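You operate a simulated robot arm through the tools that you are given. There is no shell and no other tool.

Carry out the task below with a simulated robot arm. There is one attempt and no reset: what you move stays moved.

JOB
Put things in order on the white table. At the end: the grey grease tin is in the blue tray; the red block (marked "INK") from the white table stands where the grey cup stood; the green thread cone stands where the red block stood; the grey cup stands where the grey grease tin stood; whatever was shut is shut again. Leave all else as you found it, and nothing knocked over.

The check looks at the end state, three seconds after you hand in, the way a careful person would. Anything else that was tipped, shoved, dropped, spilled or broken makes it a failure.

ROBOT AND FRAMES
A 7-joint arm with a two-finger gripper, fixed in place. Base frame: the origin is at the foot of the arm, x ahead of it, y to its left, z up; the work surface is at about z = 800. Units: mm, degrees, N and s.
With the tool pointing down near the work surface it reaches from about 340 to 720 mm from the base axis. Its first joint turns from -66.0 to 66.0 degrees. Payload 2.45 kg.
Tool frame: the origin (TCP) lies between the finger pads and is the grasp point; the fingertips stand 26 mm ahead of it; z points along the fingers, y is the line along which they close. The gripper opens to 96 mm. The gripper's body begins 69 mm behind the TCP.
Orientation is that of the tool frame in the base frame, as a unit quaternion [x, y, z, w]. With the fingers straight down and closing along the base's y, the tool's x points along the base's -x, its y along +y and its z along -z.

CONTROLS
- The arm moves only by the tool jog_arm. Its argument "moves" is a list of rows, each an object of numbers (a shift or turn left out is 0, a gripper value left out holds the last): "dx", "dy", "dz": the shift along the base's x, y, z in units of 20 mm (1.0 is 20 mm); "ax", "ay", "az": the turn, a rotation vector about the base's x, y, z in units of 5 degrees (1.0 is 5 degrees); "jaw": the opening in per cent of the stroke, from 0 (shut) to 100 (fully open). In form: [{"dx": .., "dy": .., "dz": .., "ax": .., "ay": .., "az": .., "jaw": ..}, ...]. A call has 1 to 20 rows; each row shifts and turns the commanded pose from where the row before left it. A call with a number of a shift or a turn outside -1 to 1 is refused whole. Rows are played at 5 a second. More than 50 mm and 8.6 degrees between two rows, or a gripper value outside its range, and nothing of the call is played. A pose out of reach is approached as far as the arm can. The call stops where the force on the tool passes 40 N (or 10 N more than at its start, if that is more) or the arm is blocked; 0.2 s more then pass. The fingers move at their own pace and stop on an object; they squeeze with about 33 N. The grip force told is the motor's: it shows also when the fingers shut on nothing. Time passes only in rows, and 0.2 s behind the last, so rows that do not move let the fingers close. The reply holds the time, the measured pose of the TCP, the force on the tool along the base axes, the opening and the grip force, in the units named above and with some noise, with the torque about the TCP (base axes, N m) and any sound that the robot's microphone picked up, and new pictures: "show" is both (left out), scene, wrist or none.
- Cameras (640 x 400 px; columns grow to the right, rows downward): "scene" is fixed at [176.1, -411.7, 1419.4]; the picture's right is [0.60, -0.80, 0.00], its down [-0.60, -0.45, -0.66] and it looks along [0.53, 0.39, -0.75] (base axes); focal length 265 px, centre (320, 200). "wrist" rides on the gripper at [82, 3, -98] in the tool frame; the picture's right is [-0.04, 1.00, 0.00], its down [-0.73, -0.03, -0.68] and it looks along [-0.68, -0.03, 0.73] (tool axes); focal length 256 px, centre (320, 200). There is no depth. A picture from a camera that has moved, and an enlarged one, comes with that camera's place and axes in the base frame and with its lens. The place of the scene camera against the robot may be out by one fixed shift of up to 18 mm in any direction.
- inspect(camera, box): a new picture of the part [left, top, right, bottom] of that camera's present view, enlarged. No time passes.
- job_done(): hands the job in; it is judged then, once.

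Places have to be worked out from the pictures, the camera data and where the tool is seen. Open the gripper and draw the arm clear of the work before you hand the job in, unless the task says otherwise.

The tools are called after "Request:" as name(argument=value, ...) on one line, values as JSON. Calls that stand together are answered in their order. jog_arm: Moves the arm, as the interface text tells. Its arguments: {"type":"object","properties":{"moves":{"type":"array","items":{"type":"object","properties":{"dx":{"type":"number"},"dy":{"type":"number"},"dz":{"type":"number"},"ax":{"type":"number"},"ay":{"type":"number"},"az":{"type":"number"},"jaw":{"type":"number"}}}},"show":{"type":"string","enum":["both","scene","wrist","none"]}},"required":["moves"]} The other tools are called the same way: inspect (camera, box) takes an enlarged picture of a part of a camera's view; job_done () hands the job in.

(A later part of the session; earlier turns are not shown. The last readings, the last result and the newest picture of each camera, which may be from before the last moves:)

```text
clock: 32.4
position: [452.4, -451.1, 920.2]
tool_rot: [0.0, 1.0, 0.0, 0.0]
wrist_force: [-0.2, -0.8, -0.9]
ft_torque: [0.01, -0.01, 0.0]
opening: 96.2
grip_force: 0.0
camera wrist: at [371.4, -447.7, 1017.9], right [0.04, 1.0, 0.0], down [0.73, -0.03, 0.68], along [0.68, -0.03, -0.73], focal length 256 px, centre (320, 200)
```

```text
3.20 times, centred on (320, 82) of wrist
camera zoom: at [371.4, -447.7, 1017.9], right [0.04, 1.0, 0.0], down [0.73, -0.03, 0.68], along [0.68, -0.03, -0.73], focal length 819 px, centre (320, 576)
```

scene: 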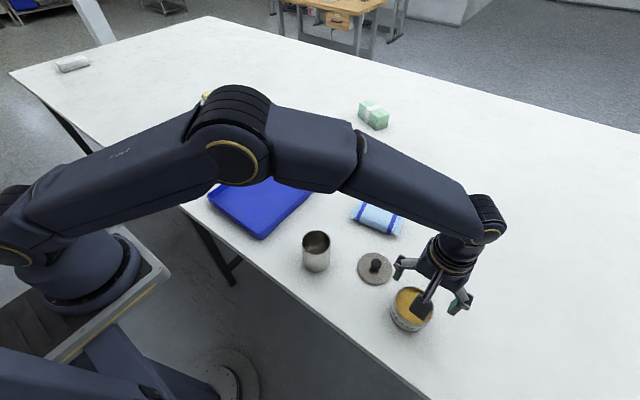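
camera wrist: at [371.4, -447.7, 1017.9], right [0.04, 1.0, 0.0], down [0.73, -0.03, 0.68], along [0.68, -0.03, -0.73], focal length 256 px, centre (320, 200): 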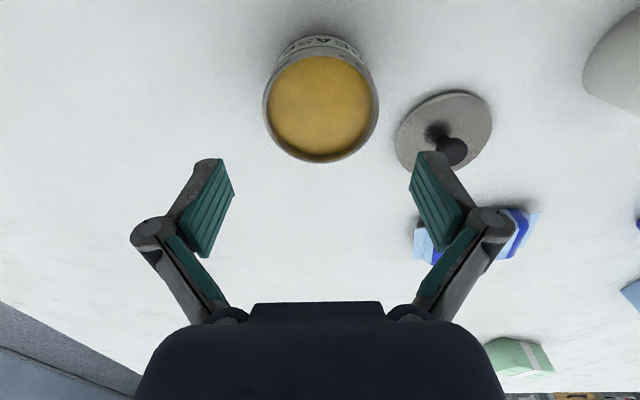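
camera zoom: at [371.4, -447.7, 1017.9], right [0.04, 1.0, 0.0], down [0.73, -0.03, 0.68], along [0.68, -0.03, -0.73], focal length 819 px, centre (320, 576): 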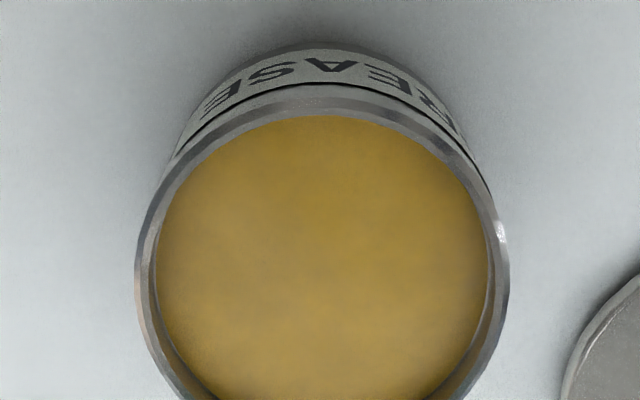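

The open tin is centred between the fingers, rim about 80 mm wide, with similar room either side. I descend to TCP z≈832 so that the pads straddle the body.

Request:
jog_arm(moves=[{"dz": -1}, {"dz": -1}, {"dz": -0.5}, {"dz": -0.5}, {"dz": -0.5}, {"dz": -0.5}, {"dz": -0.45}, {}])

Request:
inspect(camera="scene", box=[370, 240, 490, 340])

```text
clock: 34.2
position: [451.5, -451.5, 832.3]
tool_rot: [0.0, 1.0, -0.001, 0.001]
wrist_force: [-0.1, -0.5, -0.6]
ft_torque: [0.0, 0.01, -0.01]
opening: 96.0
grip_force: 0.1
camera wrist: at [370.4, -448.5, 929.5], right [0.04, 1.0, 0.0], down [0.73, -0.03, 0.68], along [0.68, -0.03, -0.73], focal length 256 px, centre (320, 200)
```

scene: 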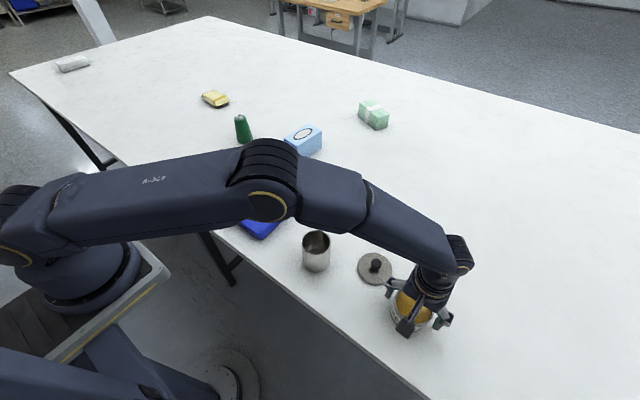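
wrist: 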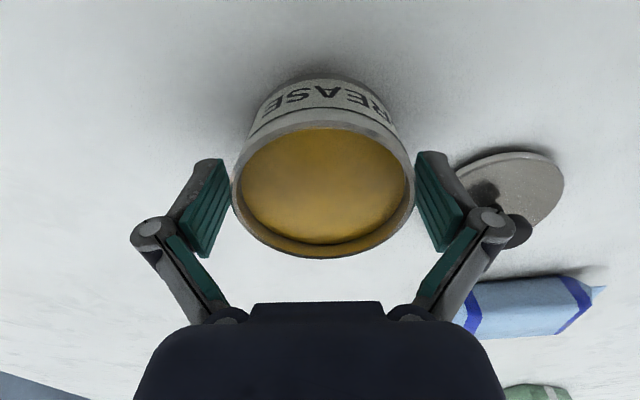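

```text
4.00 times, centred on (430, 290) of scene
camera zoom: at [176.1, -411.7, 1419.4], right [0.6, -0.8, 0.0], down [-0.6, -0.45, -0.66], along [0.53, 0.39, -0.75], focal length 1060 px, centre (-120, -160)
```

zoom: 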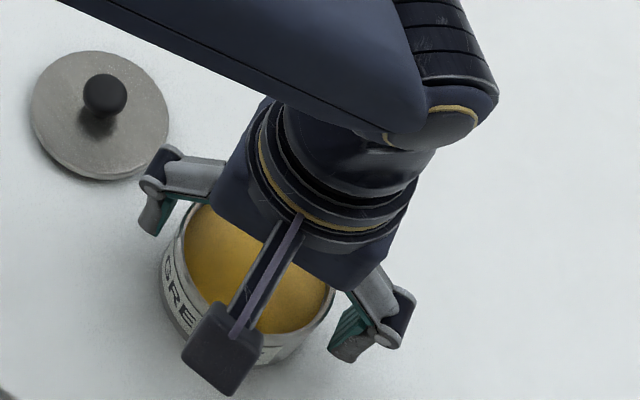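

Both pads flank the tin evenly. I close onto the body.

Request:
jog_arm(moves=[{"jaw": 0}, {}, {}, {}], show="wrist")

```text
clock: 35.2
position: [452.1, -451.7, 830.7]
tool_rot: [0.0, 1.0, 0.0, 0.0]
wrist_force: [0.7, 2.1, 3.6]
ft_torque: [0.09, 0.04, -0.06]
opening: 78.7
grip_force: 33.0
camera wrist: at [370.5, -448.3, 929.7], right [0.04, 1.0, 0.0], down [0.73, -0.03, 0.68], along [0.68, -0.03, -0.73], focal length 256 px, centre (320, 200)
```

wrist: 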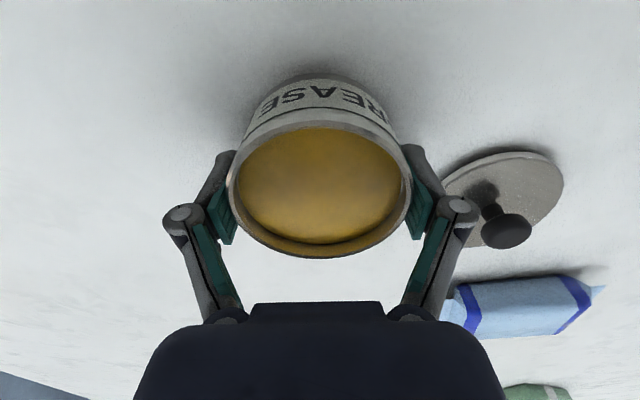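

Gripped at 78.7 mm, 33 N. Slow lift of 16 mm, then check weight and hold.

Request:
jog_arm(moves=[{"dz": 0.2}, {"dz": 0.2}, {"dz": 0.2}, {"dz": 0.2}, {}, {}])

```text
clock: 36.6
position: [450.6, -450.3, 848.3]
tool_rot: [0.0, 1.0, 0.0, 0.0]
wrist_force: [-0.4, 0.0, -3.5]
ft_torque: [0.02, -0.01, -0.02]
opening: 78.9
grip_force: 33.3
camera wrist: at [369.8, -448.1, 945.7], right [0.04, 1.0, 0.0], down [0.73, -0.03, 0.68], along [0.68, -0.03, -0.73], focal length 256 px, centre (320, 200)
```

scene: 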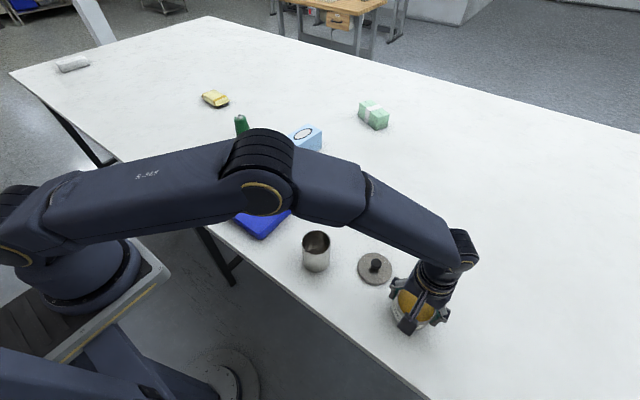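
wrist: 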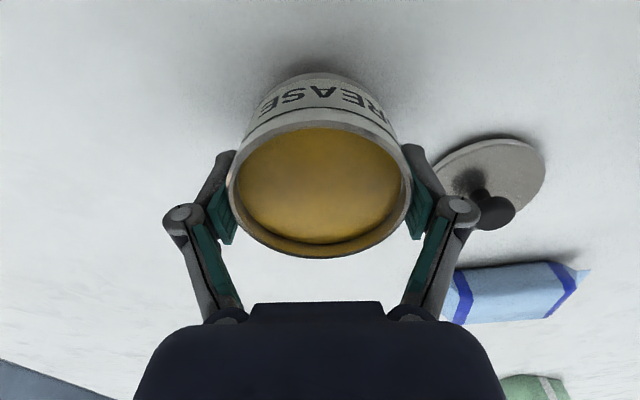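

The tin hangs level, ~3.5 N. I raise it to z≈968 and carry it smoothly toward the tray (centre ≈ (518, 43)).

Request:
jog_arm(moves=[{"dz": 0.5}, {"dz": 1}, {"dz": 1}, {"dz": 1}, {"dz": 1}, {"dz": 1}, {"dz": 0.5}, {"dy": 0.5, "dx": 0.06}, {"dy": 1, "dx": 0.12}, {"dy": 1, "dx": 0.12}, {"dy": 1, "dx": 0.12}, {"dy": 1, "dx": 0.12}, {"dy": 1, "dx": 0.12}, {"dy": 1, "dx": 0.12}, {"dy": 1, "dx": 0.12}, {"dy": 1, "dx": 0.12}, {"dy": 1, "dx": 0.12}, {"dy": 1, "dx": 0.12}, {"dy": 1, "dx": 0.12}], show="wrist")

Request:
jog_arm(moves=[{"dy": 1, "dx": 0.12}, {"dy": 1, "dx": 0.12}, {"dy": 1, "dx": 0.12}, {"dy": 1, "dx": 0.12}, {"dy": 1, "dx": 0.12}, {"dy": 1, "dx": 0.12}, {"dy": 1, "dx": 0.12}, {"dy": 1, "dx": 0.12}, {"dy": 1, "dx": 0.12}, {"dy": 1, "dx": 0.12}, {"dy": 1, "dx": 0.12}, {"dy": 1, "dx": 0.12}, {"dy": 0.5, "dx": 0.06}, {}, {}])

```text
clock: 40.6
position: [478.3, -220.0, 967.6]
tool_rot: [0.001, 1.0, 0.0, 0.0]
wrist_force: [-0.3, 0.8, -4.1]
ft_torque: [-0.05, -0.02, -0.04]
opening: 78.4
grip_force: 33.0
camera wrist: at [397.0, -218.0, 1065.2], right [0.04, 1.0, 0.0], down [0.73, -0.03, 0.68], along [0.68, -0.03, -0.73], focal length 256 px, centre (320, 200)
```

wrist: 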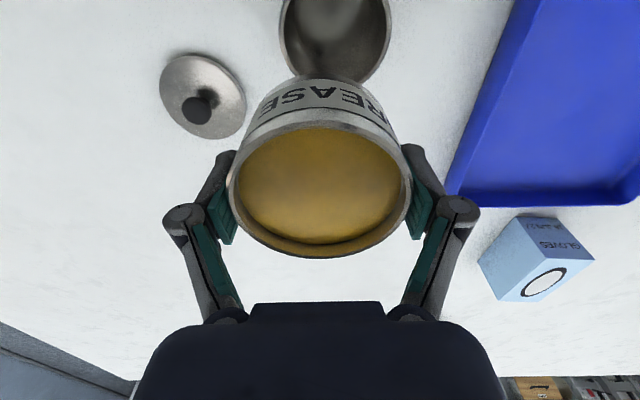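

```text
clock: 43.8
position: [509.9, 29.3, 968.0]
tool_rot: [0.0, 1.0, 0.0, 0.0]
wrist_force: [-0.2, 0.0, -2.9]
ft_torque: [0.01, -0.02, 0.01]
opening: 78.7
grip_force: 33.2
camera wrist: at [428.5, 32.7, 1066.4], right [0.04, 1.0, 0.0], down [0.73, -0.03, 0.68], along [0.68, -0.03, -0.73], focal length 256 px, centre (320, 200)
```

scene: 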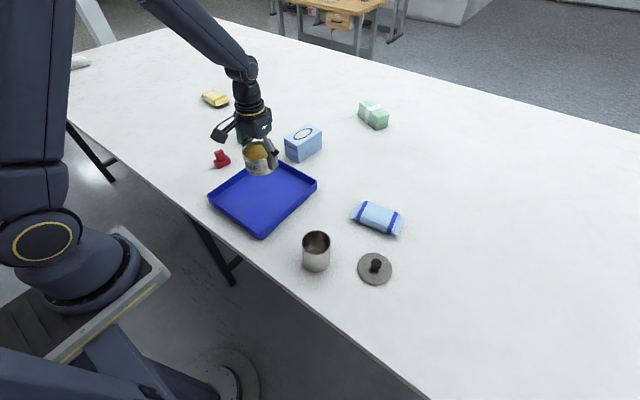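
wrist: 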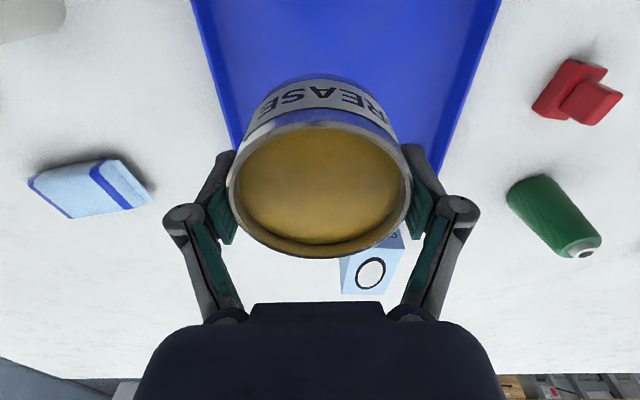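

TCP (510, 29) is well inside the tray (x 388–648, y -70–168). I lower to about z 842 and then feel for the tray floor.

Request:
jog_arm(moves=[{"dz": -1}, {"dz": -1}, {"dz": -1}, {"dz": -1}, {"dz": -1}, {"dz": -0.6}, {"dz": -0.4}, {"dz": -0.3}, {}])

Request:
inspect(camera="scene", box=[200, 120, 330, 240])

```text
clock: 45.8
position: [508.9, 29.0, 841.5]
tool_rot: [0.001, 1.0, 0.0, 0.0]
wrist_force: [0.6, -0.3, -2.4]
ft_torque: [0.0, -0.03, 0.01]
opening: 78.5
grip_force: 33.1
camera wrist: at [427.8, 32.3, 939.7], right [0.04, 1.0, 0.0], down [0.73, -0.03, 0.68], along [0.68, -0.03, -0.73], focal length 256 px, centre (320, 200)
```

scene: 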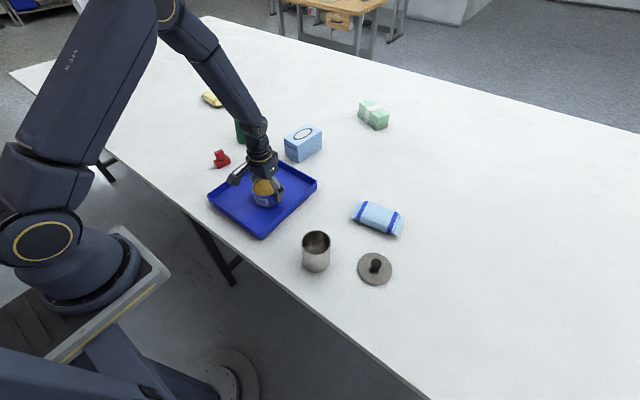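
wrist: 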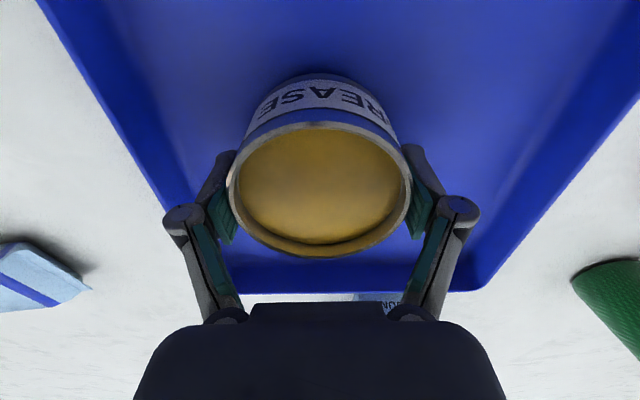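

```text
3.33 times, centred on (265, 180) of scene
camera zoom: at [176.1, -411.7, 1419.4], right [0.6, -0.8, 0.0], down [-0.6, -0.45, -0.66], along [0.53, 0.39, -0.75], focal length 883 px, centre (503, 267)
```

zoom: 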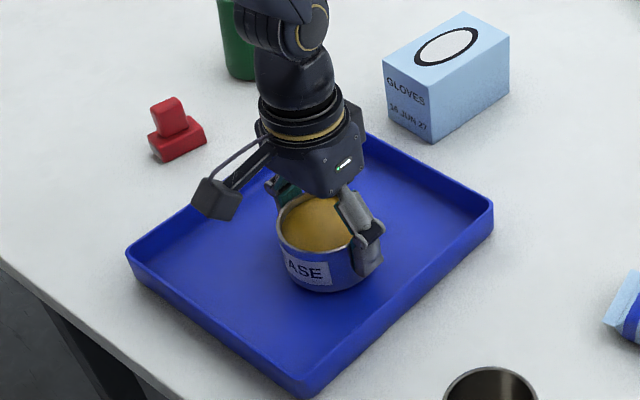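

The tin is above the tray floor, well clear of the walls. I feel down in 2 mm steps.

Request:
jog_arm(moves=[{"dz": -0.1}], show="none")

Request:
jog_arm(moves=[{"dz": -0.1}], show="none")

Request:
jog_arm(moves=[{"dz": -0.08}], show="none")

```text
clock: 46.2
position: [509.3, 29.9, 839.8]
tool_rot: [0.0, 1.0, 0.0, 0.0]
wrist_force: [0.4, 0.4, -3.4]
ft_torque: [0.01, -0.03, 0.0]
opening: 78.6
grip_force: 33.2
```

```text
clock: 46.6
position: [510.6, 30.2, 838.6]
tool_rot: [-0.001, 1.0, 0.0, 0.0]
wrist_force: [1.1, 0.0, -3.8]
ft_torque: [-0.03, 0.01, 0.01]
opening: 78.8
grip_force: 33.6
```

```text
clock: 47.0
position: [509.9, 29.8, 837.7]
tool_rot: [0.0, 1.0, 0.0, 0.001]
wrist_force: [-3.8, 0.4, 14.5]
ft_torque: [-0.05, 0.38, -0.14]
opening: 78.7
grip_force: 33.1
```

The tin touches the tray floor (14 N). I ease off 1 mm and open the fingers.

Request:
jog_arm(moves=[{"dz": 0.05}, {"jaw": 88}, {"jaw": 96}, {"jaw": 100}, {}, {}])

```text
clock: 48.4
position: [508.4, 29.3, 837.0]
tool_rot: [0.0, 1.0, 0.0, 0.0]
wrist_force: [-0.3, -0.5, -0.5]
ft_torque: [0.05, 0.0, -0.02]
opening: 95.8
grip_force: 0.0
camera wrist: at [427.6, 32.3, 934.9], right [0.04, 1.0, 0.0], down [0.73, -0.03, 0.68], along [0.68, -0.03, -0.73], focal length 256 px, centre (320, 200)
```

scene: 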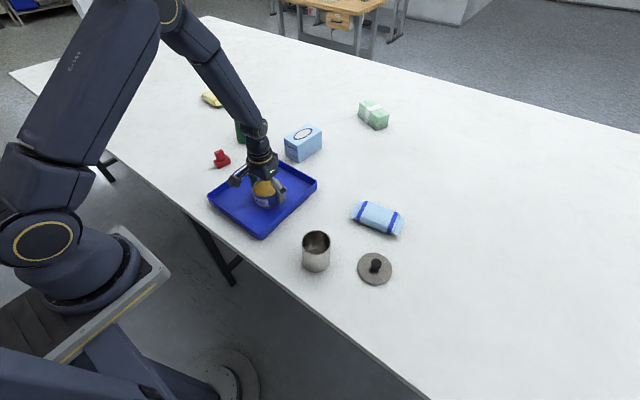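
wrist: 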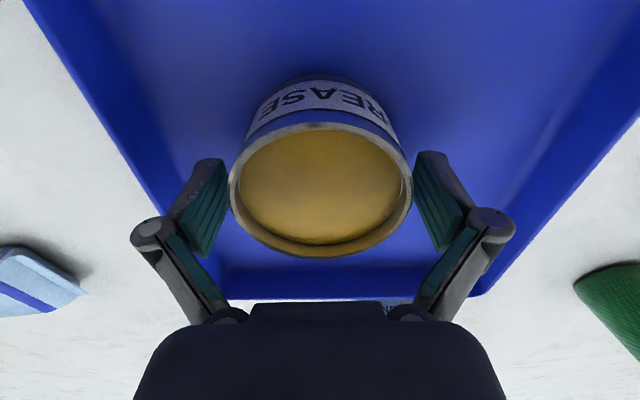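

Released cleanly. I rise straight up, look at the tin from above for its centre, then head to the lid.

Request:
jog_arm(moves=[{"dz": 0.5}, {"dz": 0.5}, {"dz": 1}, {"dz": 1}, {"dz": 1}, {"dz": 1}, {"dz": 1}, {}, {}])

Request:
inspect(camera="wrist", box=[220, 0, 420, 125])

```text
clock: 50.4
position: [510.6, 29.6, 959.2]
tool_rot: [0.0, 1.0, 0.0, -0.001]
wrist_force: [-0.1, -0.2, -0.4]
ft_torque: [-0.01, 0.0, -0.01]
opening: 96.0
grip_force: 0.1
camera wrist: at [428.1, 32.9, 1056.6], right [0.04, 1.0, 0.0], down [0.73, -0.03, 0.68], along [0.68, -0.03, -0.73], focal length 256 px, centre (320, 200)
```

scene: 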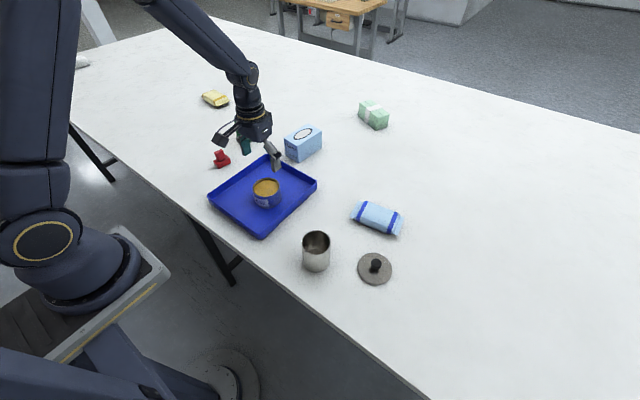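
wrist: 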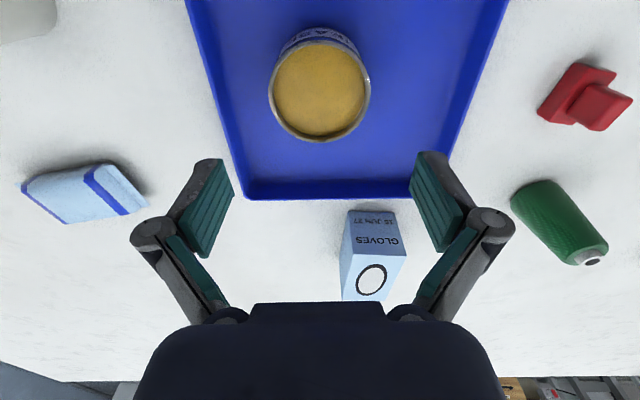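

```text
3.20 times, centred on (320, 62) of wrist
camera zoom: at [428.1, 32.9, 1056.6], right [0.04, 1.0, 0.0], down [0.73, -0.03, 0.68], along [0.68, -0.03, -0.73], focal length 819 px, centre (320, 640)
```

zoom: 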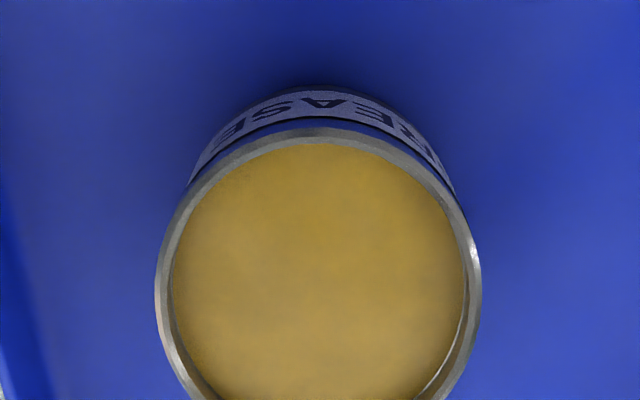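

Tin is stable in the tray. Now I fly back over the lid at (500, -340).

Request:
jog_arm(moves=[{"dy": -0.971, "dx": -0.0253}, {"dy": -0.971, "dx": -0.0253}, {"dy": -0.971, "dx": -0.0253}, {"dy": -0.971, "dx": -0.0253}, {"dy": -0.971, "dx": -0.0253}, {"dy": -0.971, "dx": -0.0253}, {"dy": -0.971, "dx": -0.0253}, {"dy": -0.971, "dx": -0.0253}, {"dy": -0.971, "dx": -0.0253}, {"dy": -0.971, "dx": -0.0253}, {"dy": -0.971, "dx": -0.0253}, {"dy": -0.971, "dx": -0.0253}, {"dy": -0.971, "dx": -0.0253}, {"dy": -0.971, "dx": -0.0253}, {"dy": -0.971, "dx": -0.0253}, {"dy": -0.971, "dx": -0.0253}, {"dy": -0.971, "dx": -0.0253}, {"dy": -0.971, "dx": -0.0253}, {"dy": -0.971, "dx": -0.0253}, {}], show="none")

Request:
jog_arm(moves=[{"dz": -1, "jaw": 60}, {"dz": -1}, {"dz": -1}, {}, {}], show="wrist")

```text
clock: 54.6
position: [501.1, -338.7, 956.8]
tool_rot: [0.0, 1.0, 0.0, 0.0]
wrist_force: [0.8, 1.1, -0.6]
ft_torque: [0.0, -0.01, -0.01]
opening: 96.1
grip_force: 0.0
```

```text
clock: 55.8
position: [501.0, -339.6, 896.3]
tool_rot: [0.0, 1.0, 0.0, 0.0]
wrist_force: [0.5, 0.8, -0.3]
ft_torque: [0.01, 0.03, -0.01]
opening: 57.6
grip_force: 0.1
camera wrist: at [419.2, -336.5, 994.2], right [0.04, 1.0, 0.0], down [0.73, -0.03, 0.68], along [0.68, -0.03, -0.73], focal length 256 px, centre (320, 200)
```

wrist: 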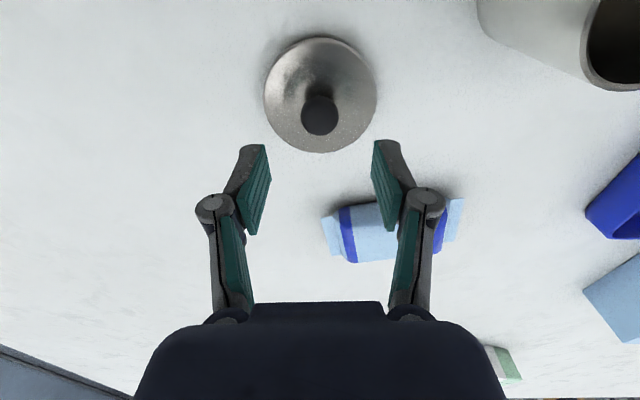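

The knob is centred. I descend to z≈839 and close on the knob.

Request:
jog_arm(moves=[{"dz": -1}, {"dz": -1}, {"dz": -0.5}, {"dz": -0.45}, {}, {"jaw": 0}, {}, {}, {}, {}], show="wrist")

```text
clock: 58.0
position: [499.4, -339.8, 838.0]
tool_rot: [0.0, 1.0, 0.001, 0.0]
wrist_force: [0.2, -0.1, -0.5]
ft_torque: [-0.04, 0.02, -0.03]
opening: 21.1
grip_force: 33.8
camera wrist: at [418.4, -336.5, 935.5], right [0.04, 1.0, 0.0], down [0.73, -0.03, 0.68], along [0.68, -0.03, -0.73], focal length 256 px, centre (320, 200)
```

wrist: 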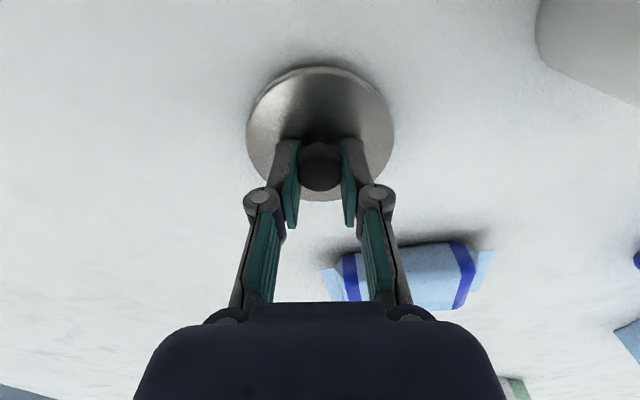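

Knob gripped. Lift to z≈959, then travel toward the tin in the tray.

Request:
jog_arm(moves=[{"dz": 0.3}, {"dz": 0.7}, {"dz": 1}, {"dz": 1}, {"dz": 1}, {"dz": 1}, {"dz": 1}, {}], show="wrist")

Request:
jog_arm(moves=[{"dy": 0.971, "dx": 0.0253}, {"dy": 0.971, "dx": 0.0253}, {"dy": 0.971, "dx": 0.0253}, {"dy": 0.971, "dx": 0.0253}, {"dy": 0.971, "dx": 0.0253}, {"dy": 0.971, "dx": 0.0253}, {"dy": 0.971, "dx": 0.0253}, {"dy": 0.971, "dx": 0.0253}, {"dy": 0.971, "dx": 0.0253}, {"dy": 0.971, "dx": 0.0253}, {"dy": 0.971, "dx": 0.0253}, {"dy": 0.971, "dx": 0.0253}, {"dy": 0.971, "dx": 0.0253}, {"dy": 0.971, "dx": 0.0253}, {"dy": 0.971, "dx": 0.0253}, {"dy": 0.971, "dx": 0.0253}, {"dy": 0.971, "dx": 0.0253}, {"dy": 0.971, "dx": 0.0253}, {"dy": 0.971, "dx": 0.0253}, {}])

```text
clock: 59.8
position: [501.1, -337.6, 960.3]
tool_rot: [0.001, 1.0, 0.0, 0.0]
wrist_force: [0.6, 0.3, -1.3]
ft_torque: [0.01, 0.01, -0.01]
opening: 21.1
grip_force: 33.3
camera wrist: at [418.5, -335.1, 1057.8], right [0.04, 1.0, 0.0], down [0.73, -0.03, 0.68], along [0.68, -0.03, -0.73], focal length 256 px, centre (320, 200)
```

wrist: 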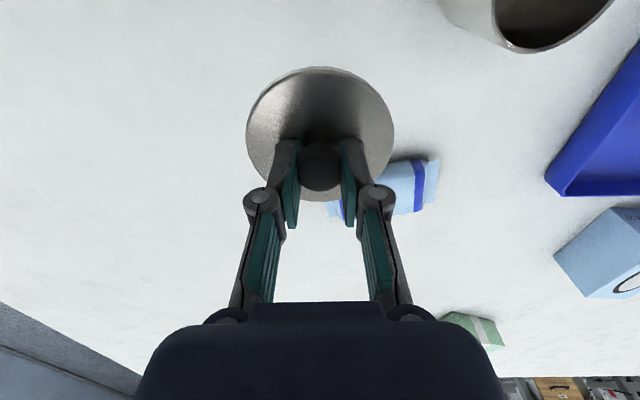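

```text
clock: 64.0
position: [509.3, 28.6, 957.2]
tool_rot: [0.0, 1.0, 0.0, 0.0]
wrist_force: [0.4, 0.0, -0.8]
ft_torque: [0.0, -0.01, 0.0]
opening: 20.9
grip_force: 32.9
camera wrist: at [427.3, 30.4, 1056.0], right [0.04, 1.0, 0.0], down [0.73, -0.03, 0.68], along [0.68, -0.03, -0.73], focal length 256 px, centre (320, 200)
```

scene: 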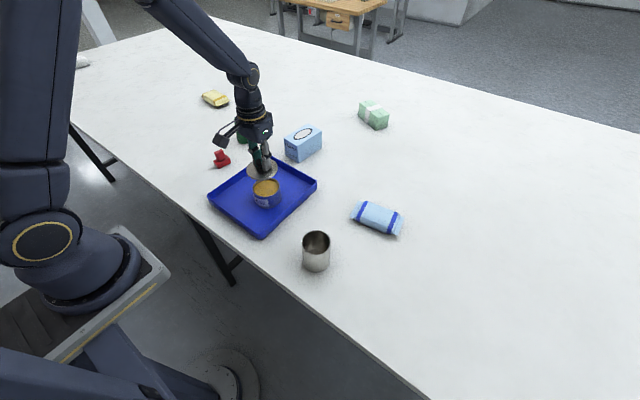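
wrist: 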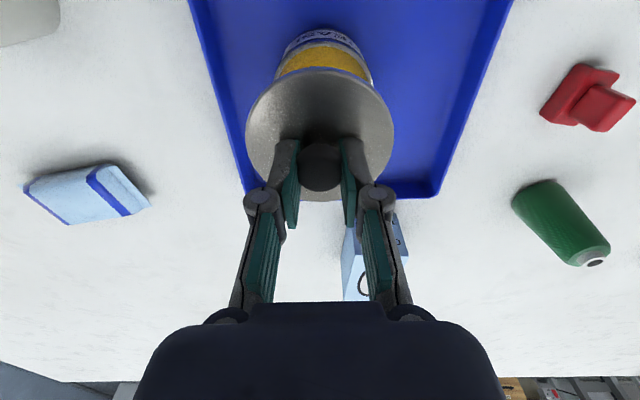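

Lid is over the tin. I zoom to compare lid and tin centring before lowering.

Request:
inspect(camera="wrist", box=[220, 0, 420, 125])

Request:
inspect(camera="scene", box=[220, 130, 310, 220])

```text
3.20 times, centred on (320, 62) of wrist
camera zoom: at [427.3, 30.4, 1056.0], right [0.04, 1.0, 0.0], down [0.73, -0.03, 0.68], along [0.68, -0.03, -0.73], focal length 819 px, centre (320, 640)
```

zoom: 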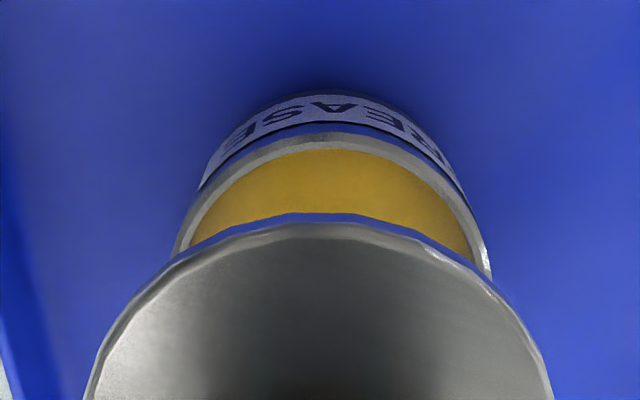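

```text
4.44 times, centred on (265, 175) of scene
camera zoom: at [176.1, -411.7, 1419.4], right [0.6, -0.8, 0.0], down [-0.6, -0.45, -0.66], along [0.53, 0.39, -0.75], focal length 1178 px, centre (564, 311)
```

zoom: 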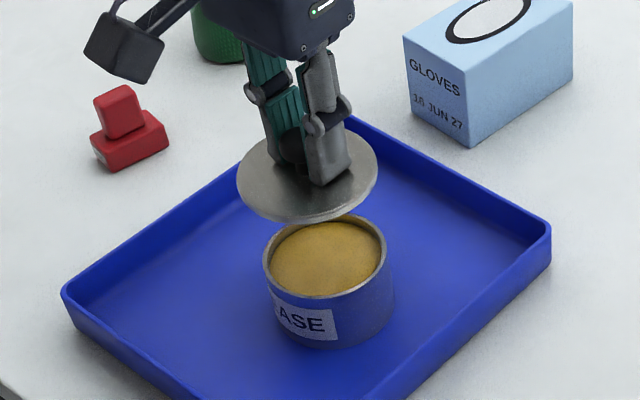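

The image suggests the arm was still settling in y (tin appears ~3 mm off to +y). I wait two rows and look again.

Request:
jog_arm(moves=[{}, {}, {}], show="none")

Request:
inspect(camera="wrist", box=[220, 0, 420, 125])

```text
clock: 64.8
position: [508.5, 28.1, 958.6]
tool_rot: [0.0, 1.0, 0.001, 0.0]
wrist_force: [-0.1, -0.2, 0.3]
ft_torque: [-0.02, -0.01, -0.02]
opening: 20.8
grip_force: 32.4
```

```text
3.20 times, centred on (320, 62) of wrist
camera zoom: at [427.2, 30.2, 1056.0], right [0.04, 1.0, 0.0], down [0.73, -0.03, 0.68], along [0.68, -0.03, -0.73], focal length 819 px, centre (320, 640)
```

zoom: 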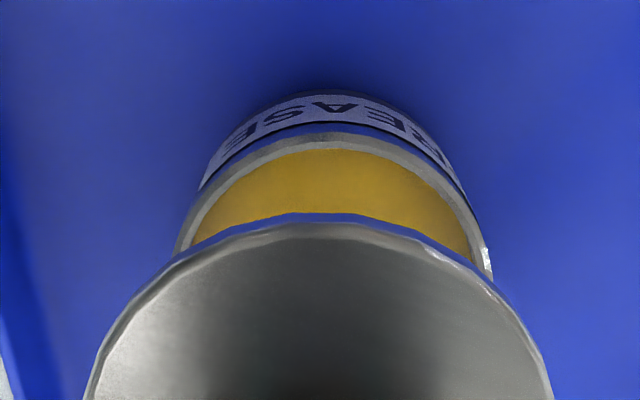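

The arm really sits ~2.5 mm short in y and ~1 mm in x of where the tin was released. I correct that and lower the lid to about 8 mm above its seat for an alignment check.

Request:
jog_arm(moves=[{"dx": 0.06, "dy": 0.13}, {"dz": -1}, {"dz": -1}, {"dz": -0.5}, {"dz": -0.4}, {}, {}, {}])

Request:
inspect(camera="wrist", box=[220, 40, 420, 165])

Request:
inspect(camera="scene", box=[235, 150, 299, 214])

```text
clock: 66.6
position: [510.3, 30.7, 900.3]
tool_rot: [-0.001, 1.0, 0.0, 0.0]
wrist_force: [0.3, 0.1, -0.2]
ft_torque: [0.01, 0.03, 0.03]
opening: 21.0
grip_force: 33.0
camera wrist: at [429.0, 33.8, 997.9], right [0.04, 1.0, 0.0], down [0.73, -0.03, 0.68], along [0.68, -0.03, -0.73], focal length 256 px, centre (320, 200)
```

scene: 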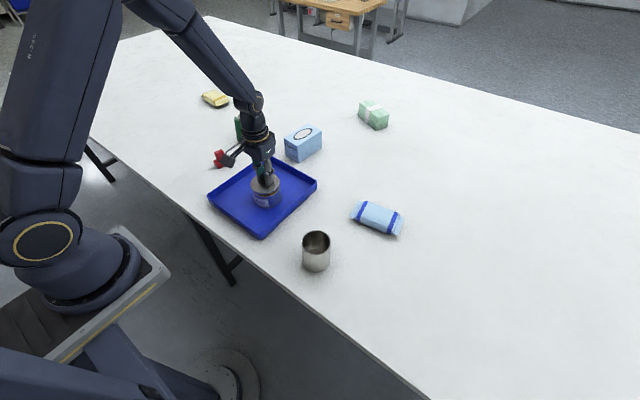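
wrist: 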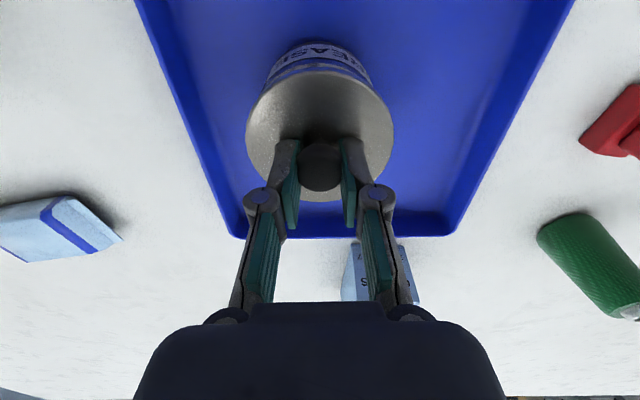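

```text
3.20 times, centred on (320, 102) of wrist
camera zoom: at [429.0, 33.8, 997.9], right [0.04, 1.0, 0.0], down [0.73, -0.03, 0.68], along [0.68, -0.03, -0.73], focal length 819 px, centre (320, 512)
```

zoom: 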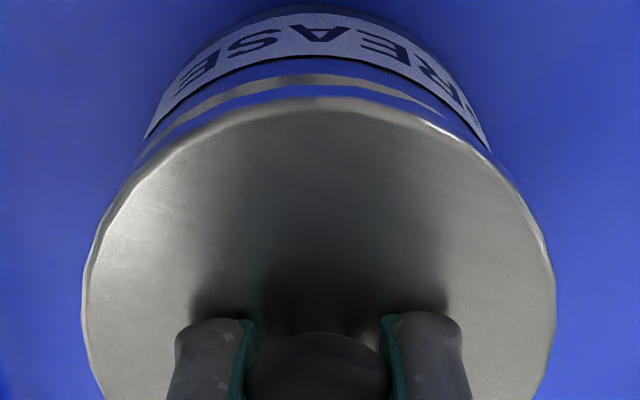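

```text
6.25 times, centred on (267, 182) of scene
camera zoom: at [176.1, -411.7, 1419.4], right [0.6, -0.8, 0.0], down [-0.6, -0.45, -0.66], along [0.53, 0.39, -0.75], focal length 1656 px, centre (651, 312)
```

zoom: 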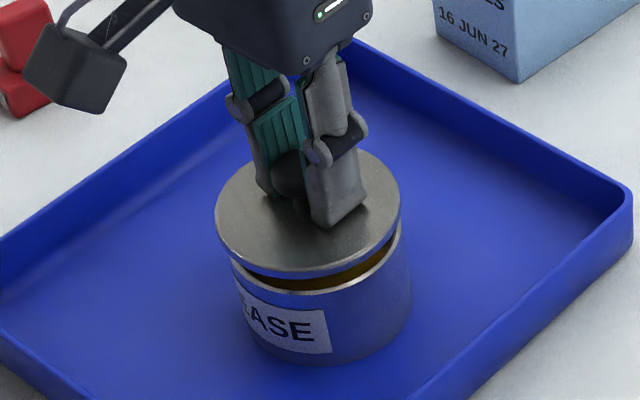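

In y the lid and body look aligned. I zoom both edges to check more exactly.

Request:
inspect(camera="wrist", box=[240, 40, 320, 100])

Request:
inspect(camera="wrist", box=[320, 40, 400, 100])

```text
6.67 times, centred on (280, 70) of wrist
camera zoom: at [429.0, 33.8, 997.9], right [0.04, 1.0, 0.0], down [0.73, -0.03, 0.68], along [0.68, -0.03, -0.73], focal length 1707 px, centre (587, 1067)
```

zoom: 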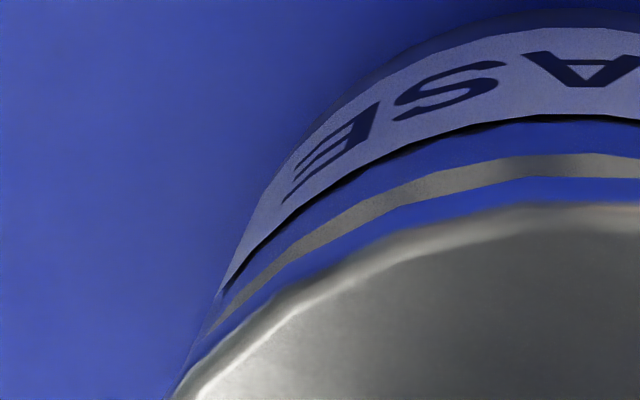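

```text
6.67 times, centred on (360, 70) of wrist
camera zoom: at [429.0, 33.8, 997.9], right [0.04, 1.0, 0.0], down [0.73, -0.03, 0.68], along [0.68, -0.03, -0.73], focal length 1707 px, centre (53, 1067)
```

zoom: 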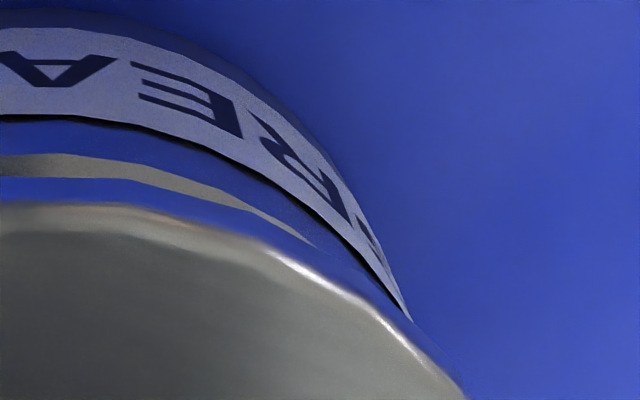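

Camera-pose bookkeeping says the lid sits about 0.9 mm too far in +x and +y. I apply a small correction and recheck.

Request:
jog_arm(moves=[{"dx": -0.045, "dy": -0.045}, {}, {}], show="wrist")

Request:
inspect(camera="wrist", box=[240, 40, 320, 100])

Request:
inspect(camera="wrist", box=[320, 40, 400, 100])

```text
clock: 67.4
position: [509.7, 30.8, 900.9]
tool_rot: [0.0, 1.0, 0.001, 0.0]
wrist_force: [0.2, 0.1, 0.3]
ft_torque: [0.02, -0.03, 0.0]
opening: 20.8
grip_force: 32.6
camera wrist: at [427.9, 32.9, 997.9], right [0.04, 1.0, 0.0], down [0.73, -0.03, 0.68], along [0.68, -0.03, -0.73], focal length 256 px, centre (320, 200)
```

wrist: 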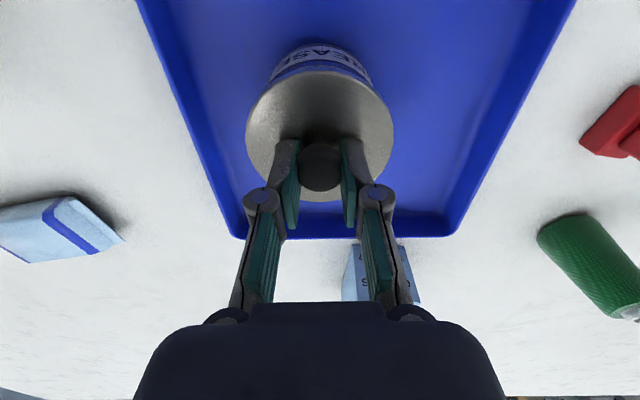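

```text
6.67 times, centred on (280, 70) of wrist
camera zoom: at [427.9, 32.9, 997.9], right [0.04, 1.0, 0.0], down [0.73, -0.03, 0.68], along [0.68, -0.03, -0.73], focal length 1707 px, centre (587, 1067)
```

zoom: 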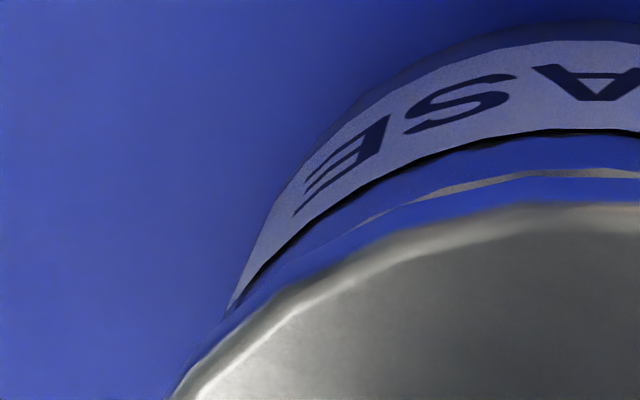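

```text
6.67 times, centred on (360, 70) of wrist
camera zoom: at [427.9, 32.9, 997.9], right [0.04, 1.0, 0.0], down [0.73, -0.03, 0.68], along [0.68, -0.03, -0.73], focal length 1707 px, centre (53, 1067)
```

zoom: 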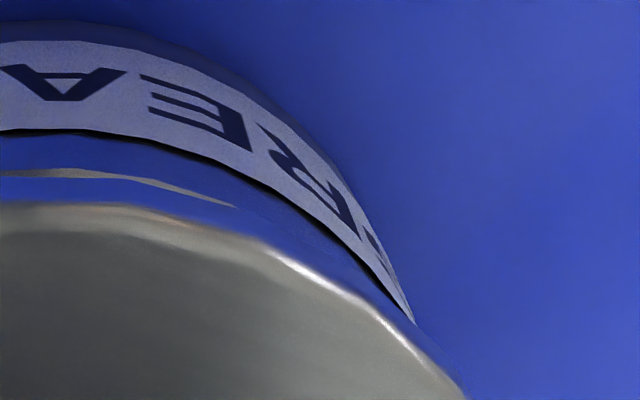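

Now lid and body edges are symmetric within ~0.2 px, and the x bookkeeping agrees. I lower in 2 mm steps watching force and sound.

Request:
jog_arm(moves=[{"dz": -0.1}, {"dz": -0.1}, {}], show="none")

Request:
jog_arm(moves=[{"dz": -0.08}, {}], show="none")

Request:
jog_arm(moves=[{"dz": -0.08}, {}], show="wrist")

```text
clock: 68.2
position: [510.1, 29.6, 895.3]
tool_rot: [0.0, 1.0, 0.0, 0.0]
wrist_force: [0.1, -0.5, -0.1]
ft_torque: [-0.01, 0.03, 0.0]
opening: 21.3
grip_force: 33.2
```

```text
clock: 68.8
position: [509.0, 30.1, 893.9]
tool_rot: [0.0, 1.0, 0.0, 0.0]
wrist_force: [-0.2, -0.6, -0.1]
ft_torque: [0.02, -0.01, 0.01]
opening: 20.9
grip_force: 32.8
```

```text
clock: 69.4
position: [508.3, 30.0, 893.0]
tool_rot: [0.0, 1.0, 0.0, 0.0]
wrist_force: [-0.2, -1.4, 2.0]
ft_torque: [0.02, 0.1, 0.03]
opening: 21.0
grip_force: 32.6
camera wrist: at [428.1, 33.4, 990.4], right [0.04, 1.0, 0.0], down [0.73, -0.03, 0.68], along [0.68, -0.03, -0.73], focal length 256 px, centre (320, 200)
```

wrist: 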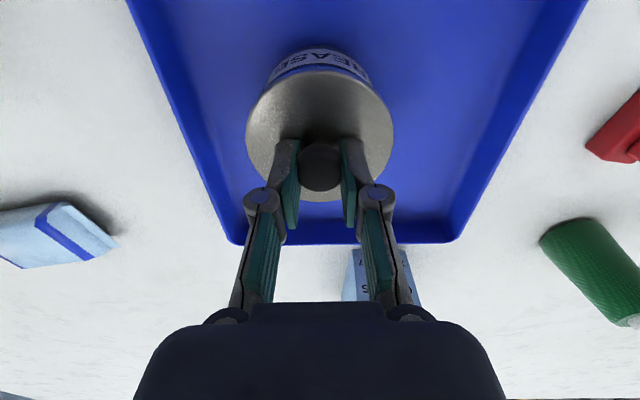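

First contact around z 893 (2 N). I look at the seam from the wrist and scene before pressing.

Request:
inspect(camera="wrist", box=[220, 40, 420, 165])

Request:
inspect(camera="scene", box=[245, 165, 293, 213])

```text
3.20 times, centred on (320, 102) of wrist
camera zoom: at [428.1, 33.4, 990.4], right [0.04, 1.0, 0.0], down [0.73, -0.03, 0.68], along [0.68, -0.03, -0.73], focal length 819 px, centre (320, 512)
```

zoom: 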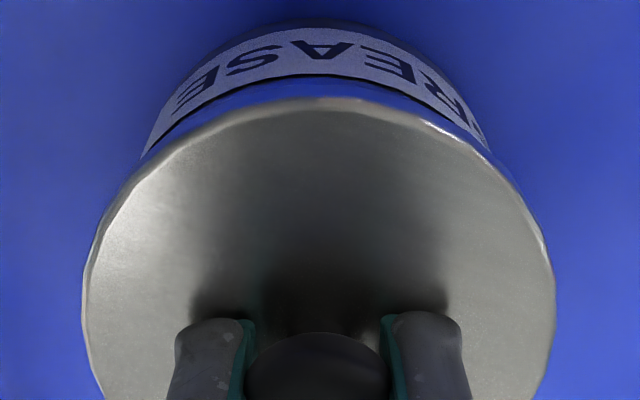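

```text
8.33 times, centred on (269, 189) of scene
camera zoom: at [176.0, -411.7, 1419.4], right [0.6, -0.8, 0.0], down [-0.6, -0.45, -0.66], along [0.53, 0.39, -0.75], focal length 2208 px, centre (745, 292)
```

zoom: 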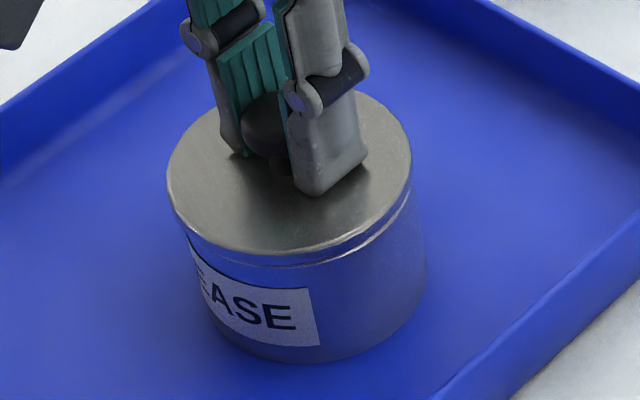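

The lid appears to sit on the rim all around. I press down in small steps and listen for a snap.

Request:
jog_arm(moves=[{"dz": -0.08}, {}], show="none")

Request:
jog_arm(moves=[{"dz": -0.08}, {}], show="none")

Request:
jog_arm(moves=[{"dz": -0.08}, {}], show="wrist")

```text
clock: 70.0
position: [510.7, 30.4, 892.3]
tool_rot: [0.0, 1.0, 0.0, 0.001]
wrist_force: [-0.3, -2.7, 12.7]
ft_torque: [0.28, 0.19, 0.05]
opening: 21.2
grip_force: 32.5
```

```text
clock: 70.6
position: [509.4, 31.4, 890.0]
tool_rot: [-0.001, 1.0, 0.0, 0.002]
wrist_force: [-0.4, -3.8, 26.4]
ft_torque: [0.6, 0.39, 0.09]
opening: 21.1
grip_force: 33.7
```

```text
clock: 71.2
position: [509.6, 30.9, 889.0]
tool_rot: [0.0, 1.0, 0.0, 0.0]
wrist_force: [3.0, -1.3, 22.4]
ft_torque: [-0.06, -0.1, 0.0]
opening: 20.8
grip_force: 33.1
heard: snap
camera wrist: at [428.3, 33.4, 986.0], right [0.04, 1.0, 0.0], down [0.73, -0.03, 0.68], along [0.68, -0.03, -0.73], focal length 256 px, centre (320, 200)
```

wrist: 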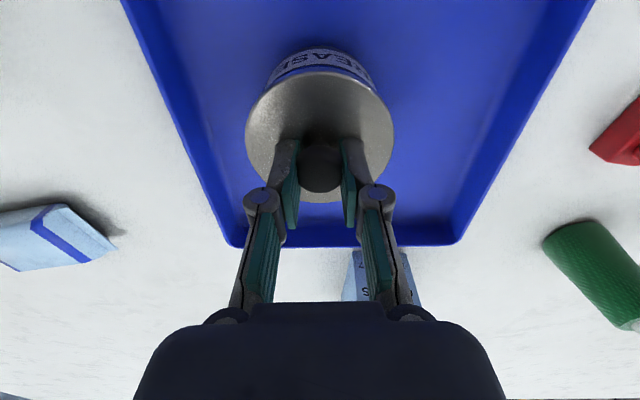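

A snap was heard at ~26 N and the side torque vanished: the lid has seated. I ease off and open the fingers.

Request:
jog_arm(moves=[{"dz": 0.1}, {"dz": 0.05}, {}], show="none")

Request:
jog_arm(moves=[{"jaw": 60}, {}, {}, {}, {"dz": 0.5}, {"dz": 1}, {"dz": 1}, {"dz": 0.5}, {}])

Request:
inspect(camera="scene", box=[245, 165, 293, 213])

Request:
inspect(camera="wrist", box=[220, 0, 420, 125])

```text
clock: 72.0
position: [508.8, 30.6, 891.0]
tool_rot: [-0.001, 1.0, 0.0, 0.0]
wrist_force: [-1.0, 0.4, -0.4]
ft_torque: [0.01, 0.0, 0.01]
opening: 20.8
grip_force: 33.4
heard: snap
```

```text
clock: 74.0
position: [509.2, 30.8, 949.7]
tool_rot: [0.0, 1.0, 0.0, -0.001]
wrist_force: [0.3, 0.8, 0.8]
ft_torque: [0.0, 0.02, 0.0]
opening: 57.8
grip_force: 0.1
camera wrist: at [427.6, 33.9, 1048.5], right [0.04, 1.0, 0.0], down [0.73, -0.03, 0.68], along [0.68, -0.03, -0.73], focal length 256 px, centre (320, 200)
```

scene: 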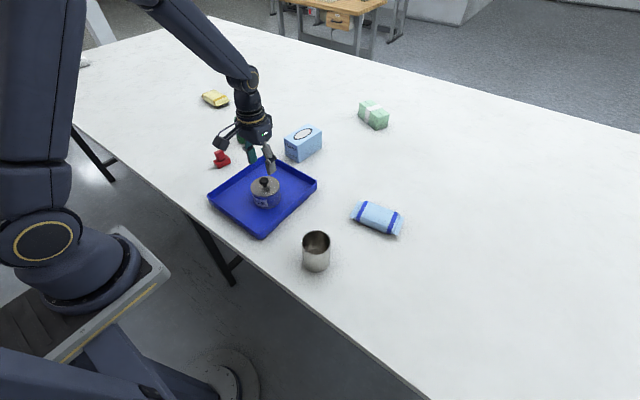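
wrist: 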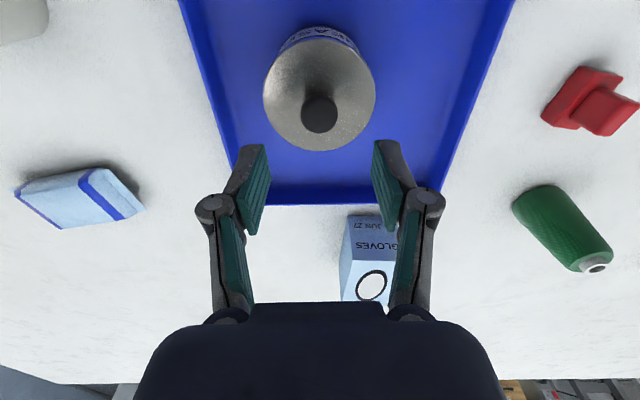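

```text
8.33 times, centred on (269, 189) of scene
camera zoom: at [176.0, -411.7, 1419.4], right [0.6, -0.8, 0.0], down [-0.6, -0.45, -0.66], along [0.53, 0.39, -0.75], focal length 2208 px, centre (745, 292)
```

zoom: 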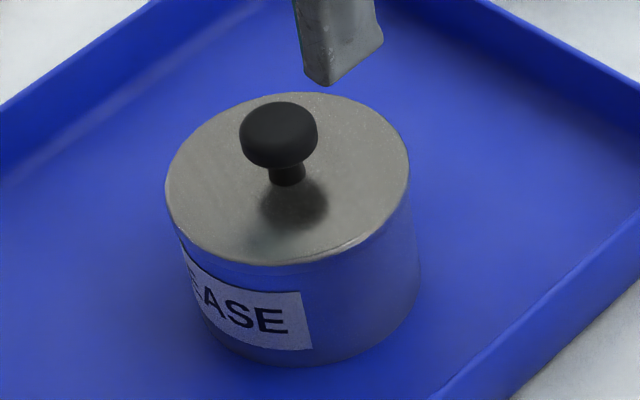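

```text
3.20 times, centred on (320, 62) of wrist
camera zoom: at [427.6, 33.9, 1048.5], right [0.04, 1.0, 0.0], down [0.73, -0.03, 0.68], along [0.68, -0.03, -0.73], focal length 819 px, centre (320, 640)
```

zoom: 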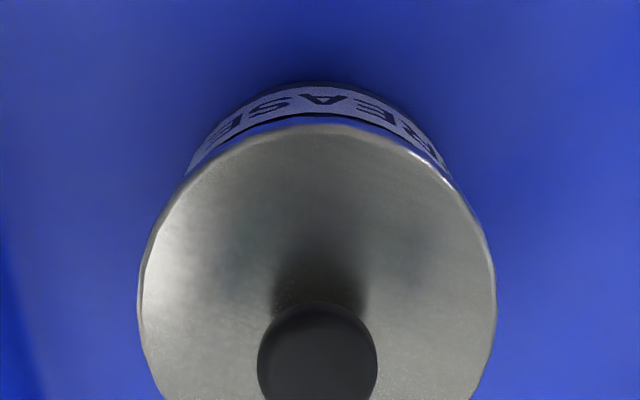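

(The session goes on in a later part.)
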